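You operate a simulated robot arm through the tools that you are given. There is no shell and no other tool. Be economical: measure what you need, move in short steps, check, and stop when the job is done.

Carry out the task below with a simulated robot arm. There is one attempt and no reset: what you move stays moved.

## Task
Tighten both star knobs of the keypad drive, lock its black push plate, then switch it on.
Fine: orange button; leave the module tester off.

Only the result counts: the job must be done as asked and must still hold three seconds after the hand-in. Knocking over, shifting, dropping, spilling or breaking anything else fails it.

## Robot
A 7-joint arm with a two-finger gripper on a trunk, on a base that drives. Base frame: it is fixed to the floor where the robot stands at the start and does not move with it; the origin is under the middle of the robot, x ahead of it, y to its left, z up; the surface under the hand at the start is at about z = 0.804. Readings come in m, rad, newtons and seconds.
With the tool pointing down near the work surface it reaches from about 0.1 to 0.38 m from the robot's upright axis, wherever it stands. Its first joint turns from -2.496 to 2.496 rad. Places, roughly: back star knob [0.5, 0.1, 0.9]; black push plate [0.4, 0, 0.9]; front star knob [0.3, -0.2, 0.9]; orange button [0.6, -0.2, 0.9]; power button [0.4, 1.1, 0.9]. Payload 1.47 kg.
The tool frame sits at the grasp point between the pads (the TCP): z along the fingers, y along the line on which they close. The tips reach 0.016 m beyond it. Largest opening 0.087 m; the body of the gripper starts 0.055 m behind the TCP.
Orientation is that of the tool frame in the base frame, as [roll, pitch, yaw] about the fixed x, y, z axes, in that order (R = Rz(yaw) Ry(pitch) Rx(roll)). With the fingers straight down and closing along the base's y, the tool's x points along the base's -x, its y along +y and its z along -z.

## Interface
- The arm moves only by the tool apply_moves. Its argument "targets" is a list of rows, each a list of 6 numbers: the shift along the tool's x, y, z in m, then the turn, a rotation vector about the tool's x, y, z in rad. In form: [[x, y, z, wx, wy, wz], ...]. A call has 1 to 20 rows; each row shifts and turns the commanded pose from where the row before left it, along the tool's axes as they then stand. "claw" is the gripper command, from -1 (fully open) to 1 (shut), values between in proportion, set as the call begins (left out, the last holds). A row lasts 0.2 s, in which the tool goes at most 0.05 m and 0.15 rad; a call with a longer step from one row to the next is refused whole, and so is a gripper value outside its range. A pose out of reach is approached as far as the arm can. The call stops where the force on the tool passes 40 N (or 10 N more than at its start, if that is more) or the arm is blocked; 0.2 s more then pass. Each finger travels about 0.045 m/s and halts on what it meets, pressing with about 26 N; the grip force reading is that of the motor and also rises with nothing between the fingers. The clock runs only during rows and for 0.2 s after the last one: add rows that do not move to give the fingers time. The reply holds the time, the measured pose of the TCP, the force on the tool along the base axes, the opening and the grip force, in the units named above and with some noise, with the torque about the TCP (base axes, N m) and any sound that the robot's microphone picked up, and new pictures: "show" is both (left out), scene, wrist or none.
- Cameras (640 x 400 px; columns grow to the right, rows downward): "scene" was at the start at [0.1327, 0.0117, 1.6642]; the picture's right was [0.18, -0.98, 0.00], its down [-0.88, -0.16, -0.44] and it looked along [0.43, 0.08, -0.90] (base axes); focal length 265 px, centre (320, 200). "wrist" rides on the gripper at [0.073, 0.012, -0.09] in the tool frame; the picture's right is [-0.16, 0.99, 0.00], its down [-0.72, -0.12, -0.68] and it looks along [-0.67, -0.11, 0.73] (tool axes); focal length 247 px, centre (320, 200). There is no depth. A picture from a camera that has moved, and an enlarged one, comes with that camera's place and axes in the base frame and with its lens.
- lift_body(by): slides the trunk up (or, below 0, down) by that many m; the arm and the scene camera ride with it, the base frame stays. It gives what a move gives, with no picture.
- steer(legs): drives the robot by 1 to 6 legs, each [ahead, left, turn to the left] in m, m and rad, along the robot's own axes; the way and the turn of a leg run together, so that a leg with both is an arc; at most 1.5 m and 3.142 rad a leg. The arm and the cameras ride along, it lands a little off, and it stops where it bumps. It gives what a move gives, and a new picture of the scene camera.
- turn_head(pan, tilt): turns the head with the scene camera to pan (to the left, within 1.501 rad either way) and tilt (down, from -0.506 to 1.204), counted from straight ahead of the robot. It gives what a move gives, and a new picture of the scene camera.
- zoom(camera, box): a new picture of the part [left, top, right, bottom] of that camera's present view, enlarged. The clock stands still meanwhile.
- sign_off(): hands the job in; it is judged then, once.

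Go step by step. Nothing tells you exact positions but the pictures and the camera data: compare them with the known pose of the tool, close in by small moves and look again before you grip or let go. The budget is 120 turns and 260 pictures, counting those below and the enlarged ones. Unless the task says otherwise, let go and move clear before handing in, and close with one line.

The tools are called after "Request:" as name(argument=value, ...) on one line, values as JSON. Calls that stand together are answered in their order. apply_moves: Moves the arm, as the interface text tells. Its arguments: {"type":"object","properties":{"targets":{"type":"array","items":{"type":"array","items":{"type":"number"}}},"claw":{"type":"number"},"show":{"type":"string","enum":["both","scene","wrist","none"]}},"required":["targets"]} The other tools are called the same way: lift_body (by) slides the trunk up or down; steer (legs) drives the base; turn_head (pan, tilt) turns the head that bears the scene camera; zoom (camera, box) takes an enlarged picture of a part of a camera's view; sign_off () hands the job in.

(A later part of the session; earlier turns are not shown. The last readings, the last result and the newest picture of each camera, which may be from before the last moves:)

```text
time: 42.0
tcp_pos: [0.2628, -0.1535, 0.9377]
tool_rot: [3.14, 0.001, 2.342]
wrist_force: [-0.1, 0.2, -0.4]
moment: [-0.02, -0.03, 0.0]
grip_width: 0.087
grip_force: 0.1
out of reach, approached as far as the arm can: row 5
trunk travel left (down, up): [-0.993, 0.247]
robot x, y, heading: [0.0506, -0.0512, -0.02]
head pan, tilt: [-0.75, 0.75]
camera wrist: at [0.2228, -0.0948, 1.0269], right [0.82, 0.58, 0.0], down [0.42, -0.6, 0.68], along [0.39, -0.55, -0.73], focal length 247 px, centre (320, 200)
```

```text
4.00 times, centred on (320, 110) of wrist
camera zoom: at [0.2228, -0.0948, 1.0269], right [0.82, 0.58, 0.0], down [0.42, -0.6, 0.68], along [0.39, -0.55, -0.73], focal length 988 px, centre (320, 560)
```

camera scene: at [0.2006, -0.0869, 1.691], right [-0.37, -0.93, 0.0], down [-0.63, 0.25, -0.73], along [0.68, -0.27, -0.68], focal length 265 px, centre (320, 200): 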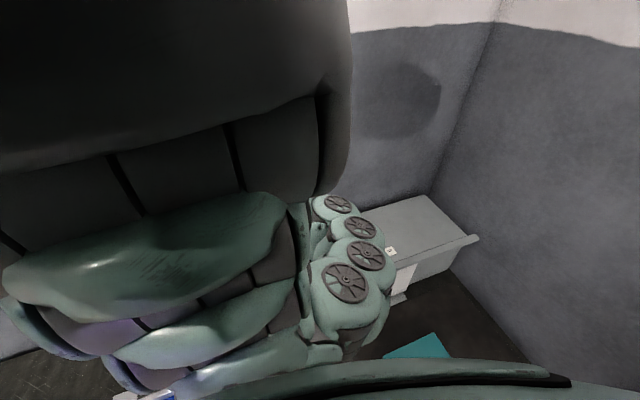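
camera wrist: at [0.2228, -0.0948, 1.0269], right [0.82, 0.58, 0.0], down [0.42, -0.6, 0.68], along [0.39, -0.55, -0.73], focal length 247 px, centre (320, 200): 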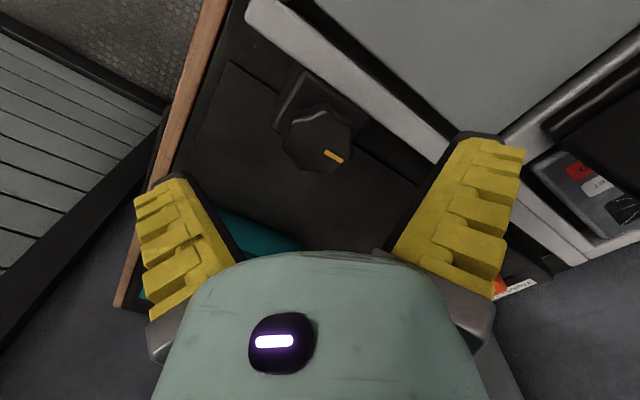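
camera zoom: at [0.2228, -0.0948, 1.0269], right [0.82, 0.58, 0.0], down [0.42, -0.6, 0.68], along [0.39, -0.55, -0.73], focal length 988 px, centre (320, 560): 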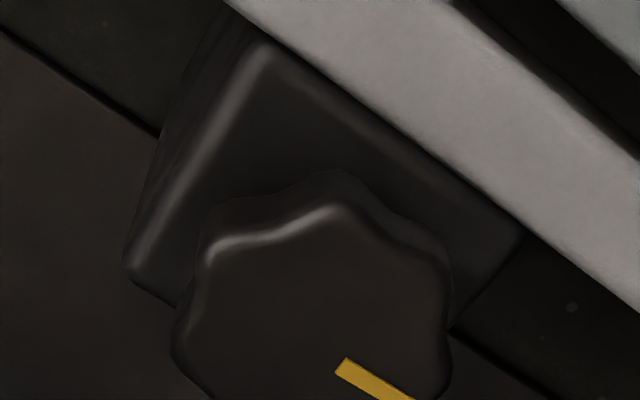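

The mark now points exactly along the frame (+x), about 100° clockwise from before. I'll regrip and twist once more to confirm it is at its stop.

Request:
apply_moves(targets=[[0, 0, 0.016, 0, 0, 0], [0, 0, 0.016, 0, 0, 0], [0, 0, 0, 0, 0, 0]], show="none")

Request:
apply_moves(targets=[[0, 0, 0, 0, 0, 0], [0, 0, 0, 0, 0, 0], [0, 0, 0, 0, 0, 0], [0, 0, 0, 0, 0, 0]], claw=1, show="wrist")

Request:
apply_moves(targets=[[0, 0, 0, 0, 0, 0.1], [0, 0, 0, 0, 0, 0.1], [0, 0, 0, 0, 0, 0.1]], show="wrist")

```text
time: 42.8
tcp_pos: [0.2621, -0.1519, 0.9053]
tool_rot: [3.139, -0.003, 2.343]
wrist_force: [-0.2, -0.3, 0.2]
moment: [0.01, -0.01, -0.01]
grip_width: 0.0869
grip_force: 0.0
trunk travel left (down, up): [-0.993, 0.247]
robot x, y, heading: [0.0532, -0.0566, -0.023]
head pan, tilt: [-0.75, 0.75]
```

```text
time: 43.8
tcp_pos: [0.2611, -0.1527, 0.9061]
tool_rot: [3.14, -0.005, 2.341]
wrist_force: [0.6, 1.1, 9.4]
moment: [0.31, 0.42, 0.03]
grip_width: 0.0341
grip_force: 29.2
trunk travel left (down, up): [-0.993, 0.247]
robot x, y, heading: [0.0537, -0.0527, -0.023]
head pan, tilt: [-0.75, 0.75]
camera wrist: at [0.2221, -0.0938, 0.9953], right [0.82, 0.57, 0.0], down [0.42, -0.6, 0.68], along [0.39, -0.55, -0.74], focal length 247 px, centre (320, 200)
```

wrist: 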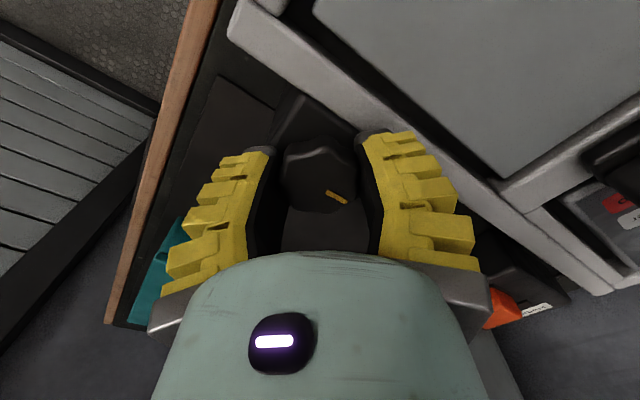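

```text
time: 44.6
tcp_pos: [0.2597, -0.151, 0.9052]
tool_rot: [3.141, -0.007, 2.039]
wrist_force: [-6.1, 5.1, 4.3]
moment: [0.31, 0.13, 0.19]
grip_width: 0.0293
grip_force: 30.5
trunk travel left (down, up): [-0.993, 0.247]
robot x, y, heading: [0.0507, -0.0543, -0.022]
head pan, tilt: [-0.75, 0.75]
camera wrist: at [0.2404, -0.082, 0.9949], right [0.95, 0.31, 0.0], down [0.23, -0.7, 0.68], along [0.21, -0.64, -0.74], focal length 247 px, centre (320, 200)
```

wrist: 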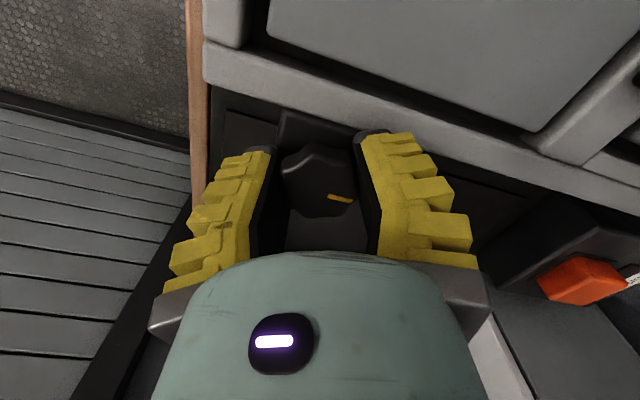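

The knob stays aligned with the frame while the fingers slip: it's tight. Releasing, rising, and rotating the hand back counter-clockwise.

Request:
apply_moves(targets=[[0, 0, 0, 0, 0, 0], [0, 0, 0, 0, 0, 0], [0, 0, 0, 0, 0, 0], [0, 0, -0.03, 0, 0, 0]], claw=-1, show="none")

Request:
lift_body(by=0.13)

Request:
apply_moves(targets=[[0, 0, 0, 0, 0, -0.14], [0, 0, 0, 0, 0, -0.14], [0, 0, 0, 0, 0, -0.14], [0, 0, 0, 0, 0, -0.14], [0, 0, 0, 0, 0, -0.14], [0, 0, 0, 0, 0, -0.14], [0, 0, 0, 0, 0, -0.14], [0, 0, 0, 0, 0, -0.14]], show="wrist")

Request:
zoom(camera="wrist", box=[240, 40, 400, 140])

```text
time: 45.6
tcp_pos: [0.2634, -0.1527, 0.9354]
tool_rot: [3.142, -0.004, 2.042]
wrist_force: [-1.0, -0.3, -0.8]
moment: [-0.05, -0.05, 0.01]
grip_width: 0.0872
grip_force: 0.1
trunk travel left (down, up): [-0.993, 0.247]
robot x, y, heading: [0.0525, -0.0607, -0.018]
head pan, tilt: [-0.75, 0.75]
```

```text
time: 47.1
tcp_pos: [0.2638, -0.1532, 1.0638]
tool_rot: [3.139, -0.004, 2.042]
wrist_force: [-0.4, 0.3, -0.1]
moment: [0.02, 0.02, 0.0]
grip_width: 0.0872
grip_force: 0.1
trunk travel left (down, up): [-1.123, 0.117]
robot x, y, heading: [0.0545, -0.0577, -0.021]
head pan, tilt: [-0.75, 0.75]
```

```text
time: 49.0
tcp_pos: [0.2642, -0.1519, 1.0645]
tool_rot: [3.138, 0.0, -3.119]
wrist_force: [-0.1, 0.6, -0.5]
moment: [0.02, -0.03, -0.01]
grip_width: 0.087
grip_force: 0.1
trunk travel left (down, up): [-1.123, 0.117]
robot x, y, heading: [0.0509, -0.0574, -0.02]
head pan, tilt: [-0.75, 0.75]
camera wrist: at [0.1925, -0.1435, 1.1541], right [0.14, 0.99, 0.0], down [0.73, -0.1, 0.68], along [0.68, -0.09, -0.73], focal length 247 px, centre (320, 200)
```

wrist: 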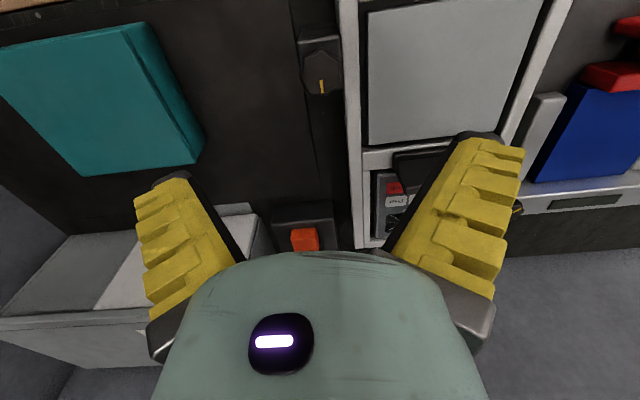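

```text
4.00 times, centred on (320, 90) of wrist
camera zoom: at [0.1925, -0.1435, 1.1541], right [0.14, 0.99, 0.0], down [0.73, -0.1, 0.68], along [0.68, -0.09, -0.73], focal length 988 px, centre (320, 640)
```

zoom: 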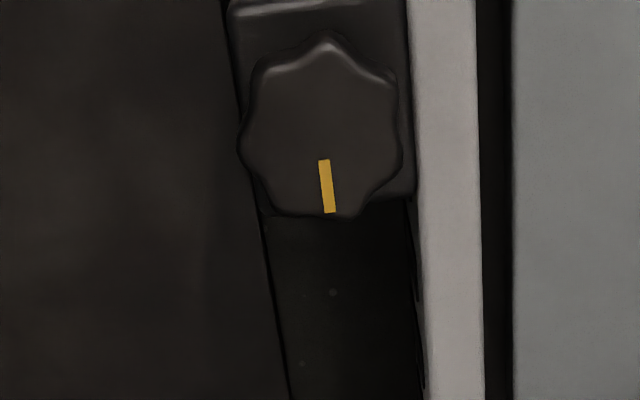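

Front knob is set. Now driving ahead and left to bring the back knob (0.485, 0.092) within reach.

Request:
steer(legs=[[0.0, 0.13, 0.02], [0.1, 0, 0]])

Request:
zoom(camera="wrist", box=[0, 0, 640, 400])

```text
time: 51.0
tcp_pos: [0.3668, -0.0204, 1.065]
tool_rot: [3.139, 0.001, -3.101]
wrist_force: [-0.7, 0.0, 0.3]
moment: [0.01, 0.0, 0.01]
grip_width: 0.0869
grip_force: 0.1
trunk travel left (down, up): [-1.123, 0.117]
robot x, y, heading: [0.1529, 0.0743, -0.003]
head pan, tilt: [-0.75, 0.75]
camera scene: at [0.2717, 0.0033, 1.7893], right [-0.83, -0.56, 0.0], down [-0.38, 0.56, -0.74], along [0.41, -0.61, -0.68], focal length 265 px, centre (320, 200)
```

scene: 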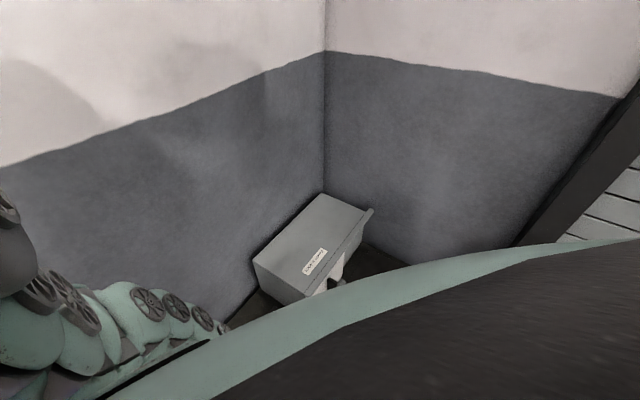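

```text
1.00 times, centred on (320, 200) of wrist (not enlarged: the box is as wide or as high as the picture)
camera zoom: at [0.2958, -0.0131, 1.1542], right [0.12, 0.99, 0.0], down [0.73, -0.09, 0.68], along [0.68, -0.08, -0.73], focal length 247 px, centre (320, 200)
```

zoom: 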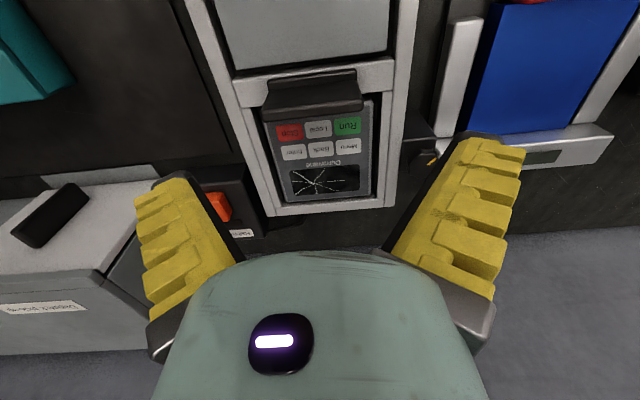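

The base got close without bumping. Moving the hand over to the back knob.

Request:
apply_moves(targets=[[-0.031, 0.027, 0, 0, 0, 0], [-0.031, 0.027, 0, 0, 0, 0], [-0.031, 0.027, 0, 0, 0, 0], [-0.03, 0.026, 0, 0, 0, 0], [0, 0, 0, 0, 0, -0.14], [0, 0, 0, 0, 0, -0.14], [0, 0, 0, 0, 0, -0.14], [0, 0, 0, 0, 0, -0.14], [0, 0, 0, 0, 0, -0.14], [0, 0, 0, 0, 0, -0.14], [0, 0, 0, 0, 0, -0.14], [0, 0, 0, 0, 0, -0.14], [0, 0, 0, 0, 0, -0.14]], show="wrist")

Request:
zoom(camera="wrist", box=[240, 40, 400, 140])

```text
time: 53.8
tcp_pos: [0.4868, 0.0901, 1.0553]
tool_rot: [3.141, 0.003, -1.837]
wrist_force: [-0.6, 0.5, -0.6]
moment: [0.0, 0.0, 0.02]
grip_width: 0.087
grip_force: 0.0
out of reach, approached as far as the arm can: row 1, 2
trunk travel left (down, up): [-1.123, 0.117]
robot x, y, heading: [0.1553, 0.068, -0.001]
head pan, tilt: [-0.75, 0.75]
camera wrist: at [0.4574, 0.0214, 1.1438], right [-0.91, 0.41, 0.0], down [0.3, 0.67, 0.68], along [0.28, 0.62, -0.73], focal length 247 px, centre (320, 200)
```

wrist: 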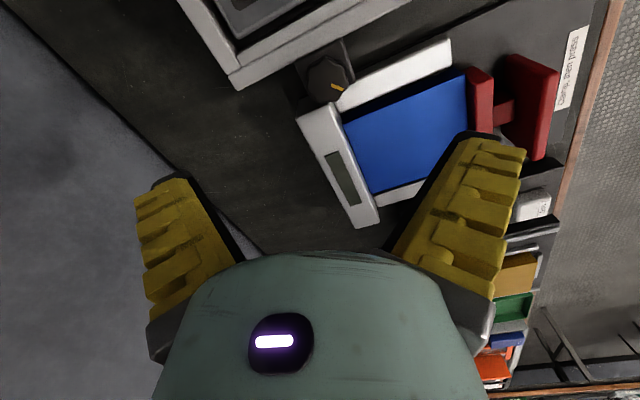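

```text
4.00 times, centred on (320, 90) of wrist
camera zoom: at [0.4574, 0.0214, 1.1438], right [-0.91, 0.41, 0.0], down [0.3, 0.67, 0.68], along [0.28, 0.62, -0.73], focal length 988 px, centre (320, 640)
```

zoom: 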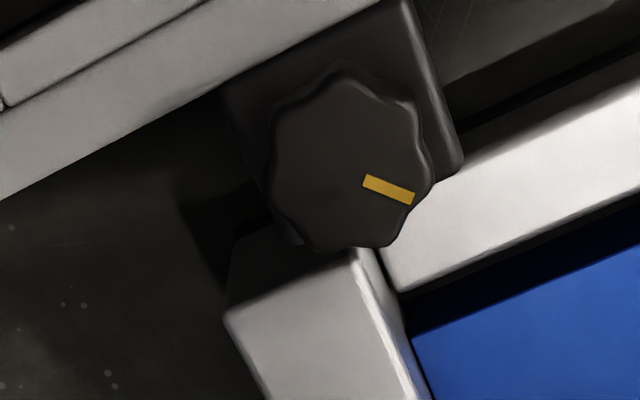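

The back knob is at about (0.482, 0.0915); the neighboring white rails are low (about 0.83). Centering and lowering partway.

Request:
apply_moves(targets=[[0, 0.005, -0.02, 0, 0, 0], [0, 0, 0, 0, 0, 0]], show="none")

Request:
lift_body(by=-0.12)

Request:
zoom(camera="wrist", box=[0, 0, 640, 400])

```text
time: 54.4
tcp_pos: [0.4865, 0.0896, 1.0544]
tool_rot: [-3.14, 0.006, -1.839]
wrist_force: [0.1, 0.0, -0.7]
moment: [0.0, 0.0, 0.0]
grip_width: 0.0868
grip_force: 0.1
out of reach, approached as far as the arm can: row 1
trunk travel left (down, up): [-1.123, 0.117]
robot x, y, heading: [0.1529, 0.0709, -0.005]
head pan, tilt: [-0.75, 0.75]
```

```text
time: 55.9
tcp_pos: [0.4866, 0.0887, 0.9347]
tool_rot: [3.142, 0.003, -1.843]
wrist_force: [0.3, -0.4, 0.8]
moment: [-0.01, 0.01, 0.01]
grip_width: 0.087
grip_force: 0.1
trunk travel left (down, up): [-1.003, 0.237]
robot x, y, heading: [0.1571, 0.0709, 0.001]
head pan, tilt: [-0.75, 0.75]
```

```text
1.00 times, centred on (320, 200) of wrist (not enlarged: the box is as wide or as high as the picture)
camera zoom: at [0.4573, 0.0213, 1.0238], right [-0.91, 0.42, 0.0], down [0.3, 0.66, 0.68], along [0.28, 0.62, -0.73], focal length 247 px, centre (320, 200)
```

zoom: 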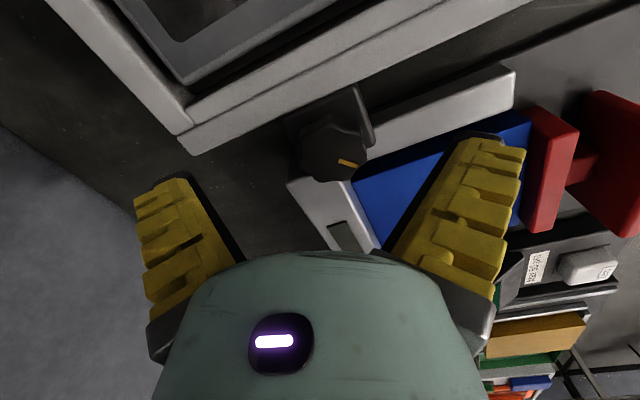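

Fine-centering and descending 28 mm, then closing.

Request:
apply_moves(targets=[[-0.003, 0.005, 0.014, 0, 0, 0], [0, 0, 0.014, 0, 0, 0], [0, 0, 0, 0, 0, 0]], show="wrist")

```text
time: 56.7
tcp_pos: [0.4822, 0.0931, 0.9049]
tool_rot: [3.141, 0.004, -1.84]
wrist_force: [0.0, 0.4, -0.1]
moment: [-0.02, 0.0, 0.02]
grip_width: 0.0869
grip_force: 0.1
trunk travel left (down, up): [-1.003, 0.237]
robot x, y, heading: [0.1529, 0.0734, -0.008]
head pan, tilt: [-0.75, 0.75]
camera wrist: at [0.4528, 0.0246, 0.9955], right [-0.91, 0.42, 0.0], down [0.3, 0.66, 0.68], along [0.28, 0.62, -0.73], focal length 247 px, centre (320, 200)
```

wrist: 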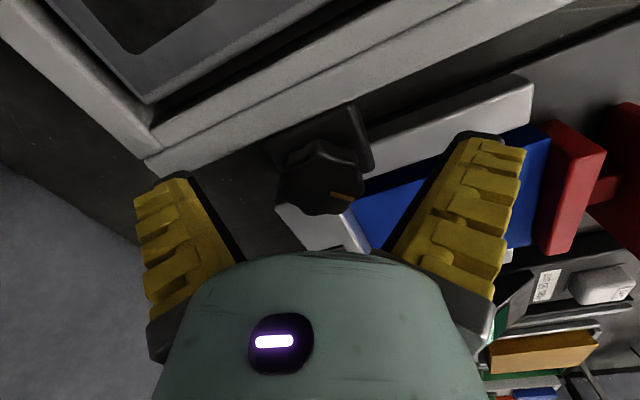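

Well centered. Closing and turning clockwise.

Request:
apply_moves(targets=[[0, 0, 0, 0, 0, 0], [0, 0, 0, 0, 0, 0], [0, 0, 0, 0, 0, 0], [0, 0, 0, 0, 0, 0], [0, 0, 0, 0, 0, 0.1], [0, 0, 0, 0, 0, 0.1], [0, 0, 0, 0, 0, 0.1], [0, 0, 0, 0, 0, 0.1]], claw=1, show="wrist")

Request:
apply_moves(targets=[[0, 0, -0.0005, 0, 0, 0.1], [0, 0, 0, 0, 0, 0.1], [0, 0, 0, 0, 0, 0.1], [0, 0, 0, 0, 0, 0.1], [0, 0, 0, 0, 0, 0.1], [0, 0, 0, 0, 0, 0.1]], show="wrist")

```text
time: 58.5
tcp_pos: [0.4804, 0.093, 0.9064]
tool_rot: [3.138, 0.0, -2.243]
wrist_force: [-8.7, -0.4, 20.5]
moment: [-0.07, 0.15, 0.0]
grip_width: 0.0325
grip_force: 30.5
trunk travel left (down, up): [-1.003, 0.237]
robot x, y, heading: [0.1555, 0.0713, -0.002]
head pan, tilt: [-0.75, 0.75]
camera wrist: at [0.4284, 0.042, 0.9961], right [-0.67, 0.74, 0.0], down [0.54, 0.49, 0.68], along [0.5, 0.46, -0.73], focal length 247 px, centre (320, 200)
```

wrist: 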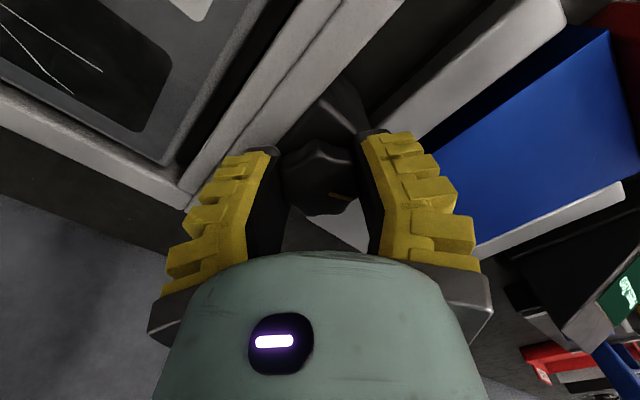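

```text
time: 59.9
tcp_pos: [0.4788, 0.0928, 0.9073]
tool_rot: [3.138, -0.001, -2.844]
wrist_force: [-7.6, -2.1, 2.0]
moment: [0.02, 0.06, -0.01]
grip_width: 0.0308
grip_force: 30.2
trunk travel left (down, up): [-1.003, 0.237]
robot x, y, heading: [0.1499, 0.0762, -0.002]
head pan, tilt: [-0.75, 0.75]
camera wrist: at [0.4096, 0.0816, 0.9966], right [-0.14, 0.99, 0.0], down [0.73, 0.1, 0.68], along [0.67, 0.1, -0.73], focal length 247 px, centre (320, 200)
```

wrist: 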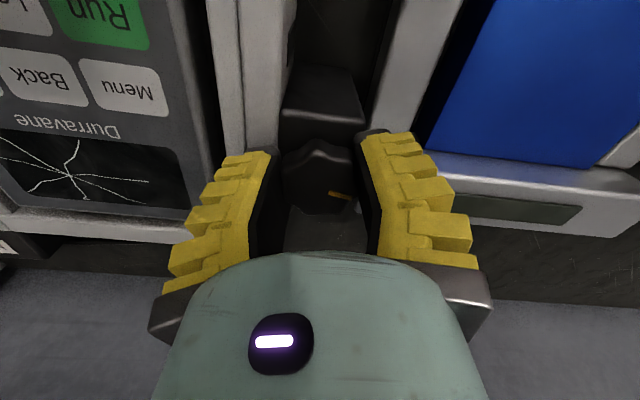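

Turning well. Continuing.

Request:
apply_moves(targets=[[0, 0, 0, 0, 0, 0.1], [0, 0, 0, 0, 0, 0.1], [0, 0, 0, 0, 0, 0.1], [0, 0, 0, 0, 0, 0.1], [0, 0, 0, 0, 0, 0.1], [0, 0, 0, 0, 0, 0.1]], show="wrist")

Request:
apply_moves(targets=[[0, 0, 0, 0, 0, 0.1], [0, 0, 0, 0, 0, 0.1], [0, 0, 0, 0, 0, 0.1], [0, 0, 0, 0, 0, 0.1], [0, 0, 0, 0, 0, 0.1], [0, 0, 0, 0, 0, 0.1]], show="wrist")

```text
time: 61.3
tcp_pos: [0.4809, 0.0935, 0.9069]
tool_rot: [3.14, 0.0, 2.839]
wrist_force: [-9.6, -4.2, 15.9]
moment: [-0.01, 0.26, 0.02]
grip_width: 0.0308
grip_force: 29.7
trunk travel left (down, up): [-1.003, 0.237]
robot x, y, heading: [0.1506, 0.0749, -0.006]
head pan, tilt: [-0.75, 0.75]
camera wrist: at [0.4166, 0.1247, 0.9965], right [0.44, 0.9, 0.0], down [0.66, -0.33, 0.68], along [0.61, -0.3, -0.73], focal length 247 px, centre (320, 200)
```

wrist: 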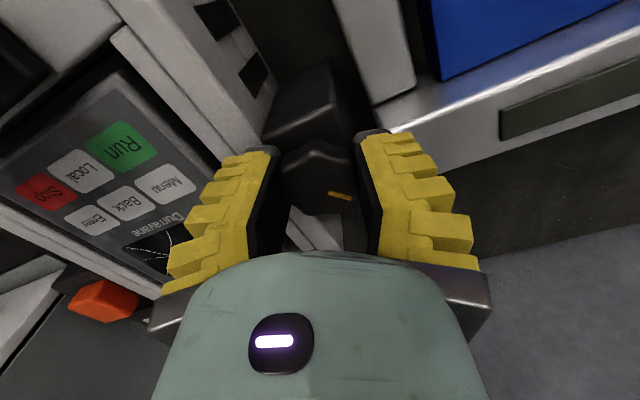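

```text
time: 62.7
tcp_pos: [0.4798, 0.0919, 0.9066]
tool_rot: [3.138, -0.001, 2.24]
wrist_force: [-9.5, -3.6, 10.3]
moment: [-0.18, 0.1, 0.05]
grip_width: 0.0306
grip_force: 29.7
trunk travel left (down, up): [-1.003, 0.237]
robot x, y, heading: [0.1538, 0.0716, 0.0]
head pan, tilt: [-0.75, 0.75]
camera wrist: at [0.4467, 0.1562, 0.9964], right [0.87, 0.49, 0.0], down [0.36, -0.64, 0.68], along [0.33, -0.59, -0.73], focal length 247 px, centre (320, 200)
```

wrist: 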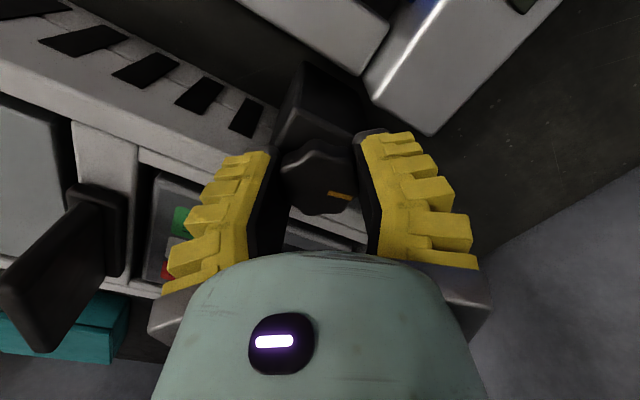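

No resistance yet, knob still turning. Continuing.

Request:
apply_moves(targets=[[0, 0, 0, 0, 0, 0.1], [0, 0, 0, 0, 0, 0.1], [0, 0, 0, 0, 0, 0.1], [0, 0, 0, 0, 0, 0.1]], show="wrist")

Request:
zoom(camera="wrist", box=[0, 80, 240, 230])

Request:
apply_moves(targets=[[0, 0, 0, 0, 0, 0.1], [0, 0, 0, 0, 0, 0.1], [0, 0, 0, 0, 0, 0.1], [0, 0, 0, 0, 0, 0.1]], show="wrist")

```text
time: 63.7
tcp_pos: [0.4791, 0.0937, 0.9075]
tool_rot: [-3.141, -0.003, 1.84]
wrist_force: [-9.5, -2.7, -4.1]
moment: [0.09, 0.06, 0.47]
grip_width: 0.0296
grip_force: 30.1
trunk travel left (down, up): [-1.003, 0.237]
robot x, y, heading: [0.1517, 0.0756, -0.001]
head pan, tilt: [-0.75, 0.75]
camera wrist: at [0.4745, 0.1655, 0.9965], right [0.99, 0.11, 0.0], down [0.08, -0.73, 0.68], along [0.08, -0.67, -0.74], focal length 247 px, centre (320, 200)
```

wrist: 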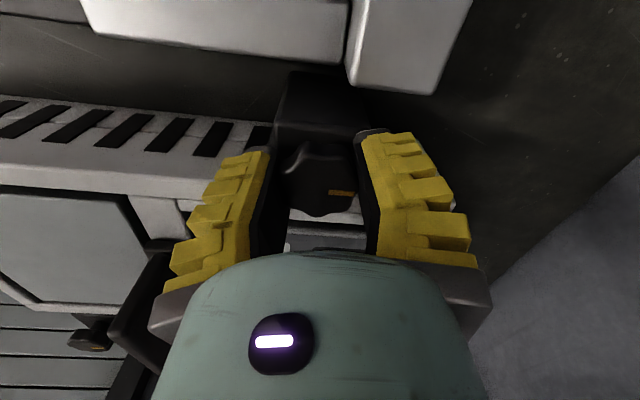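

```text
2.67 times, centred on (120, 155) of wrist
camera zoom: at [0.4745, 0.1655, 0.9965], right [0.99, 0.11, 0.0], down [0.08, -0.73, 0.68], along [0.08, -0.67, -0.74], focal length 659 px, centre (853, 320)
```

zoom: 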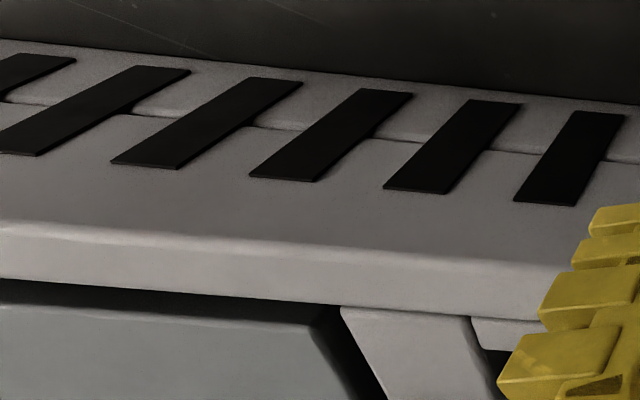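

```text
time: 64.7
tcp_pos: [0.481, 0.0932, 0.907]
tool_rot: [3.141, -0.001, 1.441]
wrist_force: [-6.5, -2.3, 0.7]
moment: [-0.17, 0.02, 0.47]
grip_width: 0.0299
grip_force: 29.8
trunk travel left (down, up): [-1.003, 0.237]
robot x, y, heading: [0.154, 0.071, -0.003]
head pan, tilt: [-0.75, 0.75]
camera wrist: at [0.5035, 0.1621, 0.9966], right [0.96, -0.29, 0.0], down [-0.21, -0.7, 0.68], along [-0.19, -0.65, -0.73], focal length 247 px, centre (320, 200)
```

wrist: 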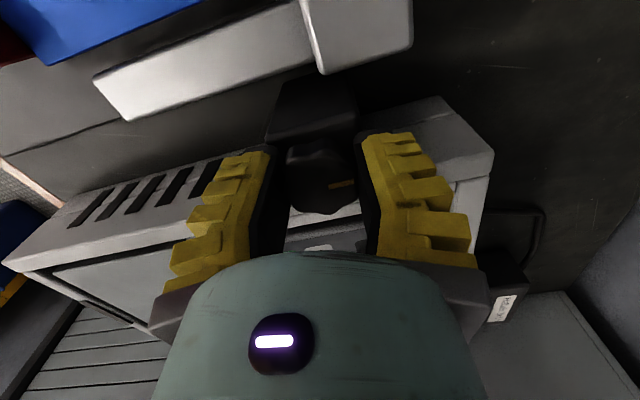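

Torque 0.47 Nm with slip and the mark along the frame (+x): the back knob is tight. Releasing and rising, then turning the hand back.

Request:
apply_moves(targets=[[0, 0, 0, 0, 0, 0], [0, 0, 0, 0, 0, 0], [0, 0, 0, 0, 0, 0], [0, 0, -0.025, 0, 0, 0]], claw=-1, show="none")

Request:
lift_body(by=0.13)

Request:
apply_moves(targets=[[0, 0, 0, 0, 0, -0.14], [0, 0, 0, 0, 0, -0.14], [0, 0, 0, 0, 0, -0.14], [0, 0, 0, 0, 0, -0.14], [0, 0, 0, 0, 0, -0.14], [0, 0, 0, 0, 0, -0.14], [0, 0, 0, 0, 0, -0.14], [0, 0, 0, 0, 0, -0.14], [0, 0, 0, 0, 0, -0.14], [0, 0, 0, 0, 0, -0.14], [0, 0, 0, 0, 0, -0.14], [0, 0, 0, 0, 0, -0.14]], show="wrist")

```text
time: 65.7
tcp_pos: [0.482, 0.0948, 0.9313]
tool_rot: [-3.141, -0.003, 1.44]
wrist_force: [-0.6, 0.1, -0.2]
moment: [-0.02, -0.03, 0.0]
grip_width: 0.0871
grip_force: 0.1
trunk travel left (down, up): [-1.003, 0.237]
robot x, y, heading: [0.1535, 0.0711, -0.003]
head pan, tilt: [-0.75, 0.75]
```

```text
time: 67.2
tcp_pos: [0.481, 0.0935, 1.0608]
tool_rot: [3.14, -0.004, 1.441]
wrist_force: [-0.4, 0.0, 0.1]
moment: [-0.04, 0.0, 0.03]
grip_width: 0.0871
grip_force: 0.1
trunk travel left (down, up): [-1.133, 0.107]
robot x, y, heading: [0.1552, 0.071, -0.001]
head pan, tilt: [-0.75, 0.75]
```

```text
time: 69.8
tcp_pos: [0.4815, 0.0945, 1.0616]
tool_rot: [3.139, 0.001, 3.123]
wrist_force: [-0.1, -0.2, 0.4]
moment: [-0.02, 0.01, 0.01]
grip_width: 0.0868
grip_force: 0.1
trunk travel left (down, up): [-1.133, 0.107]
robot x, y, heading: [0.1538, 0.07, -0.004]
head pan, tilt: [-0.75, 0.75]
camera wrist: at [0.4111, 0.1054, 1.1515], right [0.18, 0.98, 0.0], down [0.72, -0.13, 0.68], along [0.67, -0.12, -0.73], focal length 247 px, centre (320, 200)
```

wrist: 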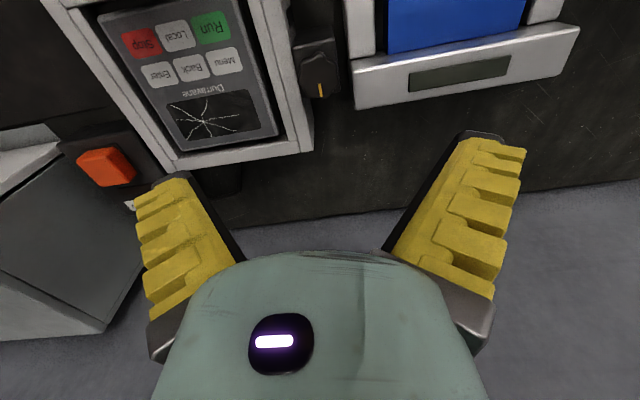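

Both knob marks point along the frame. Now the black plate, estimated upright at x≈0.381, y from -0.073 to 0.015, top z≈0.945. Moving to the near side of it for a closer look.

Request:
apply_moves(targets=[[0.04, -0.031, 0, 0, 0, 0], [0.04, -0.031, 0, 0, 0, 0], [0.04, -0.031, 0, 0, 0, 0], [0.04, -0.03, 0, 0, 0, 0]], show="wrist")

Request:
zoom(camera="wrist", box=[220, 40, 420, 165])

```text
refused: row 1 steps farther than a row can; nothing moved
```

```text
3.20 times, centred on (320, 102) of wrist
camera zoom: at [0.4111, 0.1054, 1.1515], right [0.18, 0.98, 0.0], down [0.72, -0.13, 0.68], along [0.67, -0.12, -0.73], focal length 790 px, centre (320, 512)
```

zoom: 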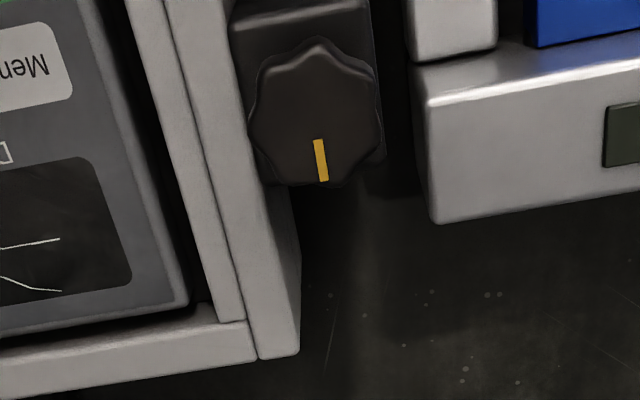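

Request:
apply_moves(targets=[[0.032, -0.025, 0, 0, 0, 0], [0.032, -0.025, 0, 0, 0, 0], [0.032, -0.025, 0, 0, 0, 0], [0.032, -0.025, 0, 0, 0, 0], [0.032, -0.023, 0, 0, 0, 0]], show="wrist")

Request:
zoom(camera="wrist", box=[240, 60, 400, 160])

```text
time: 71.0
tcp_pos: [0.3203, -0.0265, 1.0604]
tool_rot: [3.137, 0.002, 3.122]
wrist_force: [-0.4, -0.4, 0.1]
moment: [-0.04, 0.05, -0.01]
grip_width: 0.0868
grip_force: 0.0
trunk travel left (down, up): [-1.133, 0.107]
robot x, y, heading: [0.1525, 0.0707, -0.004]
head pan, tilt: [-0.75, 0.75]
camera wrist: at [0.2495, -0.0147, 1.1504], right [0.18, 0.98, 0.01], down [0.72, -0.13, 0.68], along [0.67, -0.12, -0.73], focal length 247 px, centre (320, 200)
```

wrist: 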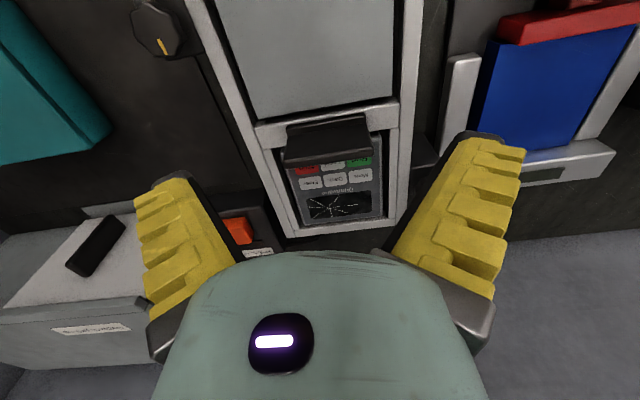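

```text
4.00 times, centred on (320, 110) of wrist
camera zoom: at [0.2495, -0.0147, 1.1504], right [0.18, 0.98, 0.01], down [0.72, -0.13, 0.68], along [0.67, -0.12, -0.73], focal length 988 px, centre (320, 560)
```

zoom: 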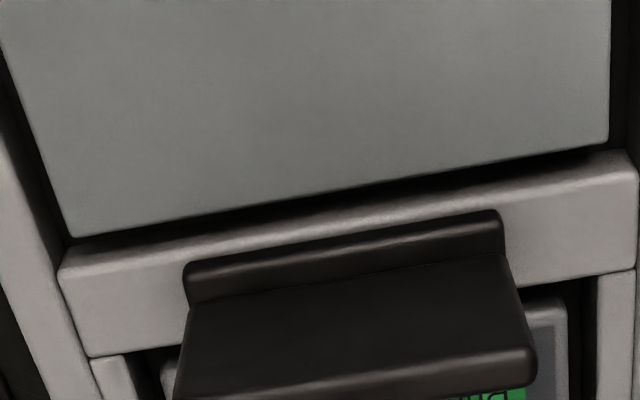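

The plate is vertical at x≈0.38, on a hinge block with its raised lip on the near side. I'll close the fingers, lower beside its near face and push gently away from the robot (+x) to see which way it goes.

Request:
apply_moves(targets=[[-0.015, -0.002, 0, 0, 0, 0], [0, 0, 0, 0, 0, 0], [0, 0, 0, 0, 0, 0], [0, 0, 0, 0, 0, 0]], claw=1, show="none")

Request:
lift_body(by=-0.13)

Request:
zoom(camera="wrist", box=[0, 0, 640, 400])

```text
time: 72.0
tcp_pos: [0.3349, -0.0291, 1.0612]
tool_rot: [3.138, 0.0, 3.124]
wrist_force: [0.2, 0.6, 0.4]
moment: [0.0, 0.01, 0.0]
grip_width: 0.0063
grip_force: 5.7
trunk travel left (down, up): [-1.133, 0.107]
robot x, y, heading: [0.1529, 0.071, -0.004]
head pan, tilt: [-0.75, 0.75]
```

```text
time: 73.6
tcp_pos: [0.3365, -0.0285, 0.9303]
tool_rot: [3.138, 0.0, 3.123]
wrist_force: [-0.4, -0.7, 0.5]
moment: [0.0, 0.0, 0.0]
grip_width: 0.0002
grip_force: 26.3
trunk travel left (down, up): [-1.003, 0.237]
robot x, y, heading: [0.1521, 0.0721, -0.003]
head pan, tilt: [-0.75, 0.75]
```

```text
1.00 times, centred on (320, 200) of wrist (not enlarged: the box is as wide or as high as the picture)
camera zoom: at [0.2652, -0.0169, 1.0204], right [0.18, 0.98, 0.0], down [0.72, -0.13, 0.68], along [0.67, -0.12, -0.73], focal length 247 px, centre (320, 200)
```

zoom: 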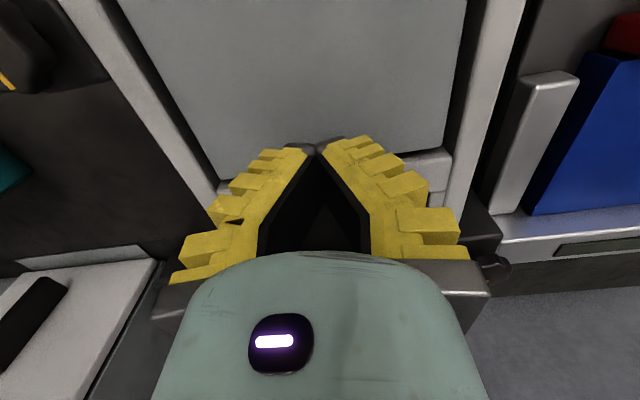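

Fingers are beside the plate. Pushing toward +x in small steps.

Request:
apply_moves(targets=[[-0.01, 0, 0, 0, 0, 0], [-0.01, 0, 0, 0, 0, 0], [-0.005, 0, 0, 0, 0, 0], [-0.005, 0, 0, 0, 0, 0], [-0.005, 0, 0, 0, 0, 0]], show="wrist")

```text
time: 74.8
tcp_pos: [0.3576, -0.0287, 0.9303]
tool_rot: [3.139, -0.023, 3.121]
wrist_force: [-34.0, -1.1, 17.2]
moment: [0.42, -0.96, 0.55]
grip_width: 0.0
grip_force: 26.1
trunk travel left (down, up): [-1.003, 0.237]
robot x, y, heading: [0.1518, 0.0704, -0.009]
head pan, tilt: [-0.75, 0.75]
camera wrist: at [0.2885, -0.0172, 1.0225], right [0.18, 0.98, 0.0], down [0.74, -0.13, 0.66], along [0.65, -0.12, -0.75], focal length 247 px, centre (320, 200)
```

wrist: 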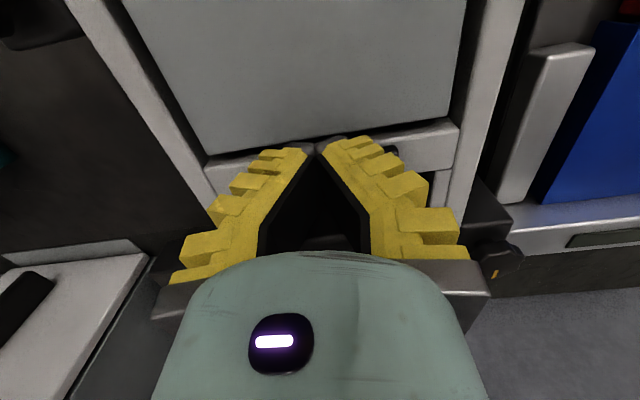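

It resists at 34 N in +x. I'll back off, rise, and try from the far side toward the robot (-x).

Request:
apply_moves(targets=[[0.01, 0, 0, 0, 0, 0], [0.015, 0, 0, 0, 0, 0]], show="none")

Request:
lift_body(by=0.08)

Request:
apply_moves(targets=[[-0.03, 0, 0, 0, 0, 0], [-0.03, 0, 0, 0, 0, 0], [-0.03, 0, 0, 0, 0, 0]], show="wrist")

```text
time: 75.4
tcp_pos: [0.3517, -0.0291, 0.9303]
tool_rot: [3.136, 0.013, 3.124]
wrist_force: [-0.1, -0.2, 0.6]
moment: [-0.01, 0.02, -0.03]
grip_width: 0.0
grip_force: 25.7
trunk travel left (down, up): [-1.003, 0.237]
robot x, y, heading: [0.1523, 0.0718, -0.0]
head pan, tilt: [-0.75, 0.75]
```

```text
time: 76.6
tcp_pos: [0.3469, -0.0295, 1.0121]
tool_rot: [3.138, 0.0, 3.122]
wrist_force: [-0.6, -0.5, 0.8]
moment: [0.0, -0.02, 0.04]
grip_width: 0.0
grip_force: 26.0
trunk travel left (down, up): [-1.083, 0.157]
robot x, y, heading: [0.1511, 0.0705, -0.006]
head pan, tilt: [-0.75, 0.75]
```

```text
time: 77.4
tcp_pos: [0.4346, -0.0311, 1.011]
tool_rot: [3.139, -0.001, 3.121]
wrist_force: [0.0, 0.6, 0.5]
moment: [-0.01, -0.08, -0.01]
grip_width: 0.0
grip_force: 26.5
trunk travel left (down, up): [-1.083, 0.157]
robot x, y, heading: [0.1528, 0.0744, -0.003]
head pan, tilt: [-0.75, 0.75]
camera wrist: at [0.3646, -0.0193, 1.1022], right [0.18, 0.98, 0.0], down [0.72, -0.13, 0.68], along [0.67, -0.12, -0.73], focal length 247 px, centre (320, 200)
```

wrist: 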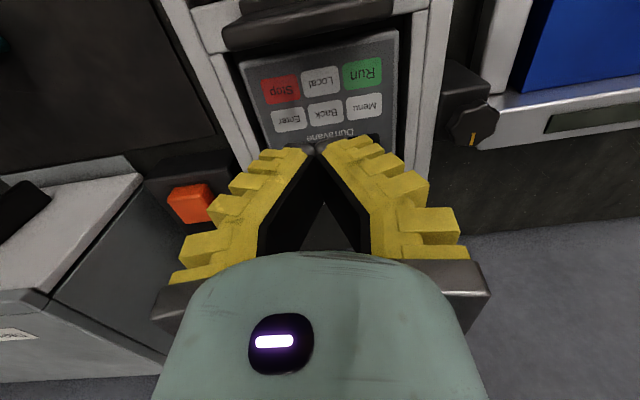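

Request:
zoom(camera="wrist", box=[190, 0, 450, 162])

```text
2.46 times, centred on (320, 81) of wrist
camera zoom: at [0.3646, -0.0193, 1.1022], right [0.18, 0.98, 0.0], down [0.72, -0.13, 0.68], along [0.67, -0.12, -0.73], focal length 608 px, centre (320, 493)
```

zoom: 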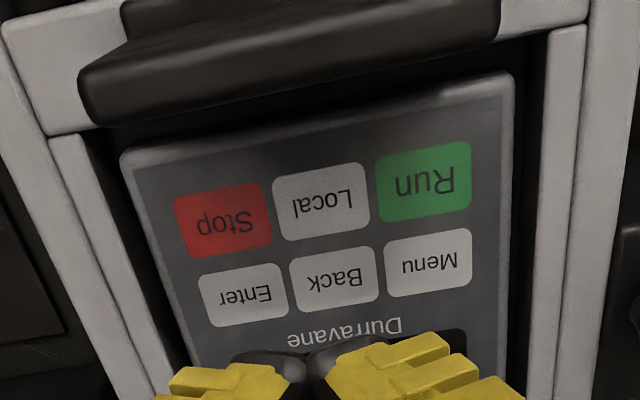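

Plate is unchanged (vertical, x 0.38–0.39). Lowering on its far side and pushing toward -x.

Request:
lift_body(by=-0.082)

Request:
apply_moves(targets=[[0.01, 0, 0, 0, 0, 0], [0.01, 0, 0, 0, 0, 0], [0.005, 0, 0, 0, 0, 0], [0.005, 0, 0, 0, 0, 0], [0.005, 0, 0, 0, 0, 0]], show="wrist")

```text
time: 78.6
tcp_pos: [0.4356, -0.0314, 0.9309]
tool_rot: [3.139, -0.001, 3.121]
wrist_force: [0.3, 0.8, 0.2]
moment: [-0.01, 0.0, 0.0]
grip_width: 0.0001
grip_force: 25.4
trunk travel left (down, up): [-1.001, 0.239]
robot x, y, heading: [0.1564, 0.0699, -0.004]
head pan, tilt: [-0.75, 0.75]
```

```text
time: 79.8
tcp_pos: [0.4008, -0.0307, 0.9305]
tool_rot: [3.139, 0.002, 3.122]
wrist_force: [0.9, -0.9, -0.7]
moment: [0.02, 0.03, 0.05]
grip_width: 0.0001
grip_force: 26.0
trunk travel left (down, up): [-1.001, 0.239]
robot x, y, heading: [0.1514, 0.0738, -0.0]
head pan, tilt: [-0.75, 0.75]
camera wrist: at [0.3292, -0.0183, 1.0194], right [0.18, 0.98, 0.0], down [0.72, -0.13, 0.68], along [0.67, -0.12, -0.73], focal length 247 px, centre (320, 200)
```

wrist: 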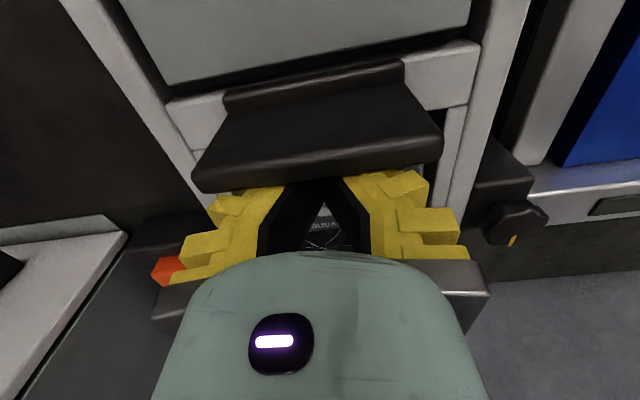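

No contact yet. Continuing in small steps.

Request:
apply_moves(targets=[[0.004, 0, 0, 0, 0, 0], [0.004, 0, 0, 0, 0, 0], [0.004, 0, 0, 0, 0, 0]], show="none")

Request:
apply_moves(targets=[[0.004, 0, 0, 0, 0, 0], [0.004, 0, 0, 0, 0, 0], [0.004, 0, 0, 0, 0, 0]], show="wrist")

```text
time: 80.6
tcp_pos: [0.3881, -0.0301, 0.9306]
tool_rot: [3.139, 0.0, 3.119]
wrist_force: [0.1, -0.5, 1.1]
moment: [0.03, 0.02, 0.01]
grip_width: 0.0003
grip_force: 26.2
trunk travel left (down, up): [-1.001, 0.239]
robot x, y, heading: [0.154, 0.0717, -0.002]
head pan, tilt: [-0.75, 0.75]
```

```text
time: 81.4
tcp_pos: [0.3816, -0.0305, 0.93]
tool_rot: [3.137, 0.01, 3.125]
wrist_force: [14.7, 2.6, 3.3]
moment: [-0.14, 0.32, 0.23]
grip_width: 0.0
grip_force: 26.1
trunk travel left (down, up): [-1.001, 0.239]
robot x, y, heading: [0.1529, 0.0728, -0.003]
head pan, tilt: [-0.75, 0.75]
camera wrist: at [0.3103, -0.0185, 1.0195], right [0.18, 0.98, 0.01], down [0.71, -0.13, 0.69], along [0.68, -0.12, -0.73], focal length 247 px, centre (320, 200)
```

wrist: 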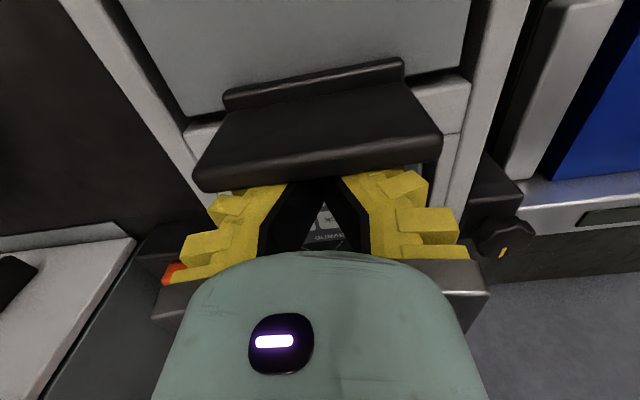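

The plate slides with the fingers toward -x (the bolt lip is moving over the gray cover). Resistance just appeared; continuing carefully to reach its end.

Request:
apply_moves(targets=[[0.003, 0, 0, 0, 0, 0], [0.003, 0, 0, 0, 0, 0], [0, 0, 0, 0, 0, 0]], show="wrist")

Request:
zoom(camera="wrist", box=[160, 20, 480, 220])

```text
time: 82.2
tcp_pos: [0.3812, -0.0305, 0.9314]
tool_rot: [3.136, 0.021, 3.124]
wrist_force: [35.0, 0.6, -0.9]
moment: [-0.04, 0.56, 0.61]
grip_width: 0.0001
grip_force: 25.9
trunk travel left (down, up): [-1.001, 0.239]
robot x, y, heading: [0.1551, 0.0686, -0.002]
head pan, tilt: [-0.75, 0.75]
camera wrist: at [0.3095, -0.0186, 1.019], right [0.17, 0.98, 0.01], down [0.71, -0.13, 0.69], along [0.68, -0.12, -0.72], focal length 247 px, centre (320, 200)
```

wrist: 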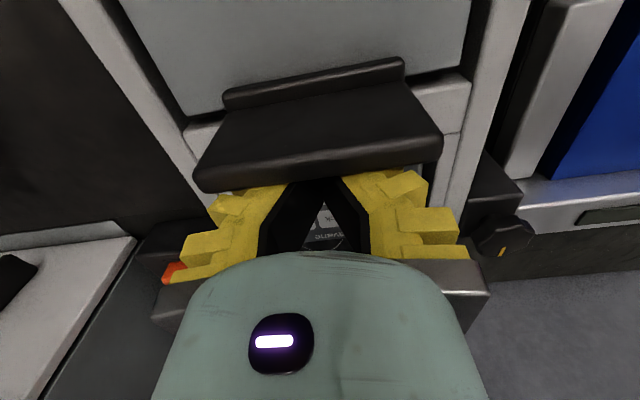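

```text
2.00 times, centred on (320, 120) of wrist
camera zoom: at [0.3095, -0.0186, 1.019], right [0.17, 0.98, 0.01], down [0.71, -0.13, 0.69], along [0.68, -0.12, -0.72], focal length 494 px, centre (320, 360)
```

zoom: 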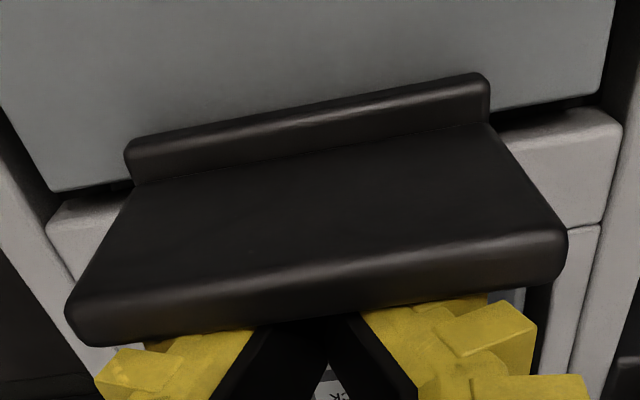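

It has reached its stop (35 N), with the lip over the gray cover: locked. Backing off and rising.

Request:
apply_moves(targets=[[-0.012, 0, 0, 0, 0, 0], [-0.02, 0, 0, 0, 0, 0], [-0.015, 0, 0, 0, 0, 0]], show="none")

Request:
lift_body(by=0.13)

Request:
zoom(camera="wrist", box=[0, 0, 640, 400])

```text
time: 83.0
tcp_pos: [0.4137, -0.031, 0.9306]
tool_rot: [3.138, -0.006, 3.121]
wrist_force: [-0.7, -0.4, -0.6]
moment: [-0.01, 0.0, 0.0]
grip_width: 0.0001
grip_force: 26.0
trunk travel left (down, up): [-1.001, 0.239]
robot x, y, heading: [0.1526, 0.0726, -0.006]
head pan, tilt: [-0.75, 0.75]
```

```text
time: 84.6
tcp_pos: [0.4165, -0.0308, 1.0598]
tool_rot: [3.137, -0.001, 3.122]
wrist_force: [0.1, -0.2, 1.2]
moment: [0.02, 0.01, 0.0]
grip_width: 0.0
grip_force: 26.5
trunk travel left (down, up): [-1.131, 0.109]
robot x, y, heading: [0.1549, 0.0707, -0.004]
head pan, tilt: [-0.75, 0.75]
```

```text
1.00 times, centred on (320, 200) of wrist (not enlarged: the box is as wide or as high as the picture)
camera zoom: at [0.3458, -0.0195, 1.1504], right [0.18, 0.98, 0.0], down [0.72, -0.13, 0.68], along [0.67, -0.12, -0.73], focal length 247 px, centre (320, 200)
```

zoom: 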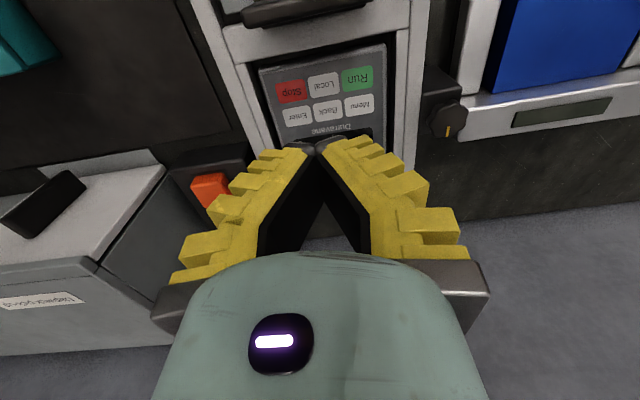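

The plate stays locked. Next the orange button at about (0.553, -0.224). I'll retract the hand a bit, turn it so the wide side lies along x with the camera on the +y side, and drive right.

Request:
apply_moves(targets=[[0.03, 0, 0, 0, 0, 0.1], [0.03, 0, 0, 0, 0, 0.1]], show="none")

Request:
steer(legs=[[0, -0.25, 0], [0.03, 0, 0]])

Request:
zoom(camera="wrist", box=[0, 0, 640, 400])

```text
time: 85.2
tcp_pos: [0.3574, -0.0271, 1.0602]
tool_rot: [3.138, 0.001, 2.922]
wrist_force: [0.1, -1.6, 0.0]
moment: [0.06, 0.02, 0.0]
grip_width: 0.0
grip_force: 26.0
trunk travel left (down, up): [-1.131, 0.109]
robot x, y, heading: [0.1524, 0.0713, -0.002]
head pan, tilt: [-0.75, 0.75]
```

```text
time: 87.4
tcp_pos: [0.3854, -0.2788, 1.0601]
tool_rot: [3.137, -0.002, 2.917]
wrist_force: [-0.1, 0.1, -0.3]
moment: [-0.04, 0.02, -0.02]
grip_width: 0.0002
grip_force: 26.3
trunk travel left (down, up): [-1.131, 0.109]
robot x, y, heading: [0.1841, -0.1821, -0.007]
head pan, tilt: [-0.75, 0.75]
camera scene: at [0.2999, -0.2482, 1.7958], right [-0.83, -0.56, 0.0], down [-0.38, 0.57, -0.72], along [0.4, -0.6, -0.69], focal length 265 px, centre (320, 200)
```

scene: 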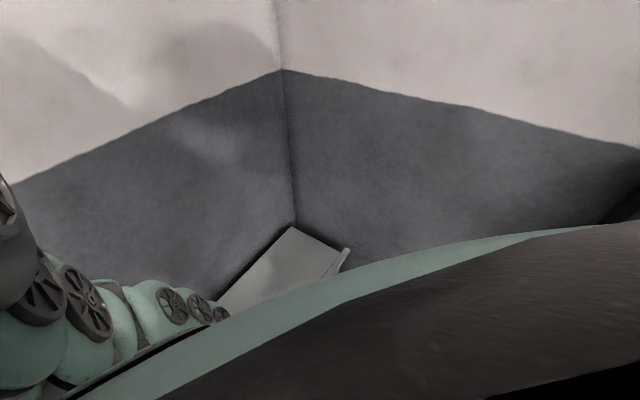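

```text
1.00 times, centred on (320, 200) of wrist (not enlarged: the box is as wide or as high as the picture)
camera zoom: at [0.3188, -0.253, 1.1499], right [0.37, 0.93, 0.0], down [0.68, -0.28, 0.68], along [0.63, -0.25, -0.73], focal length 247 px, centre (320, 200)
```

zoom: 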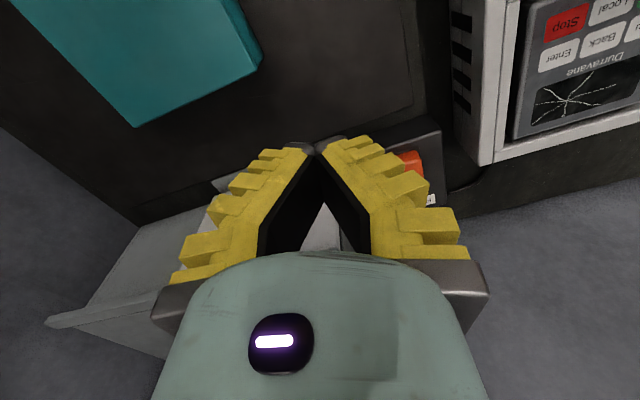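

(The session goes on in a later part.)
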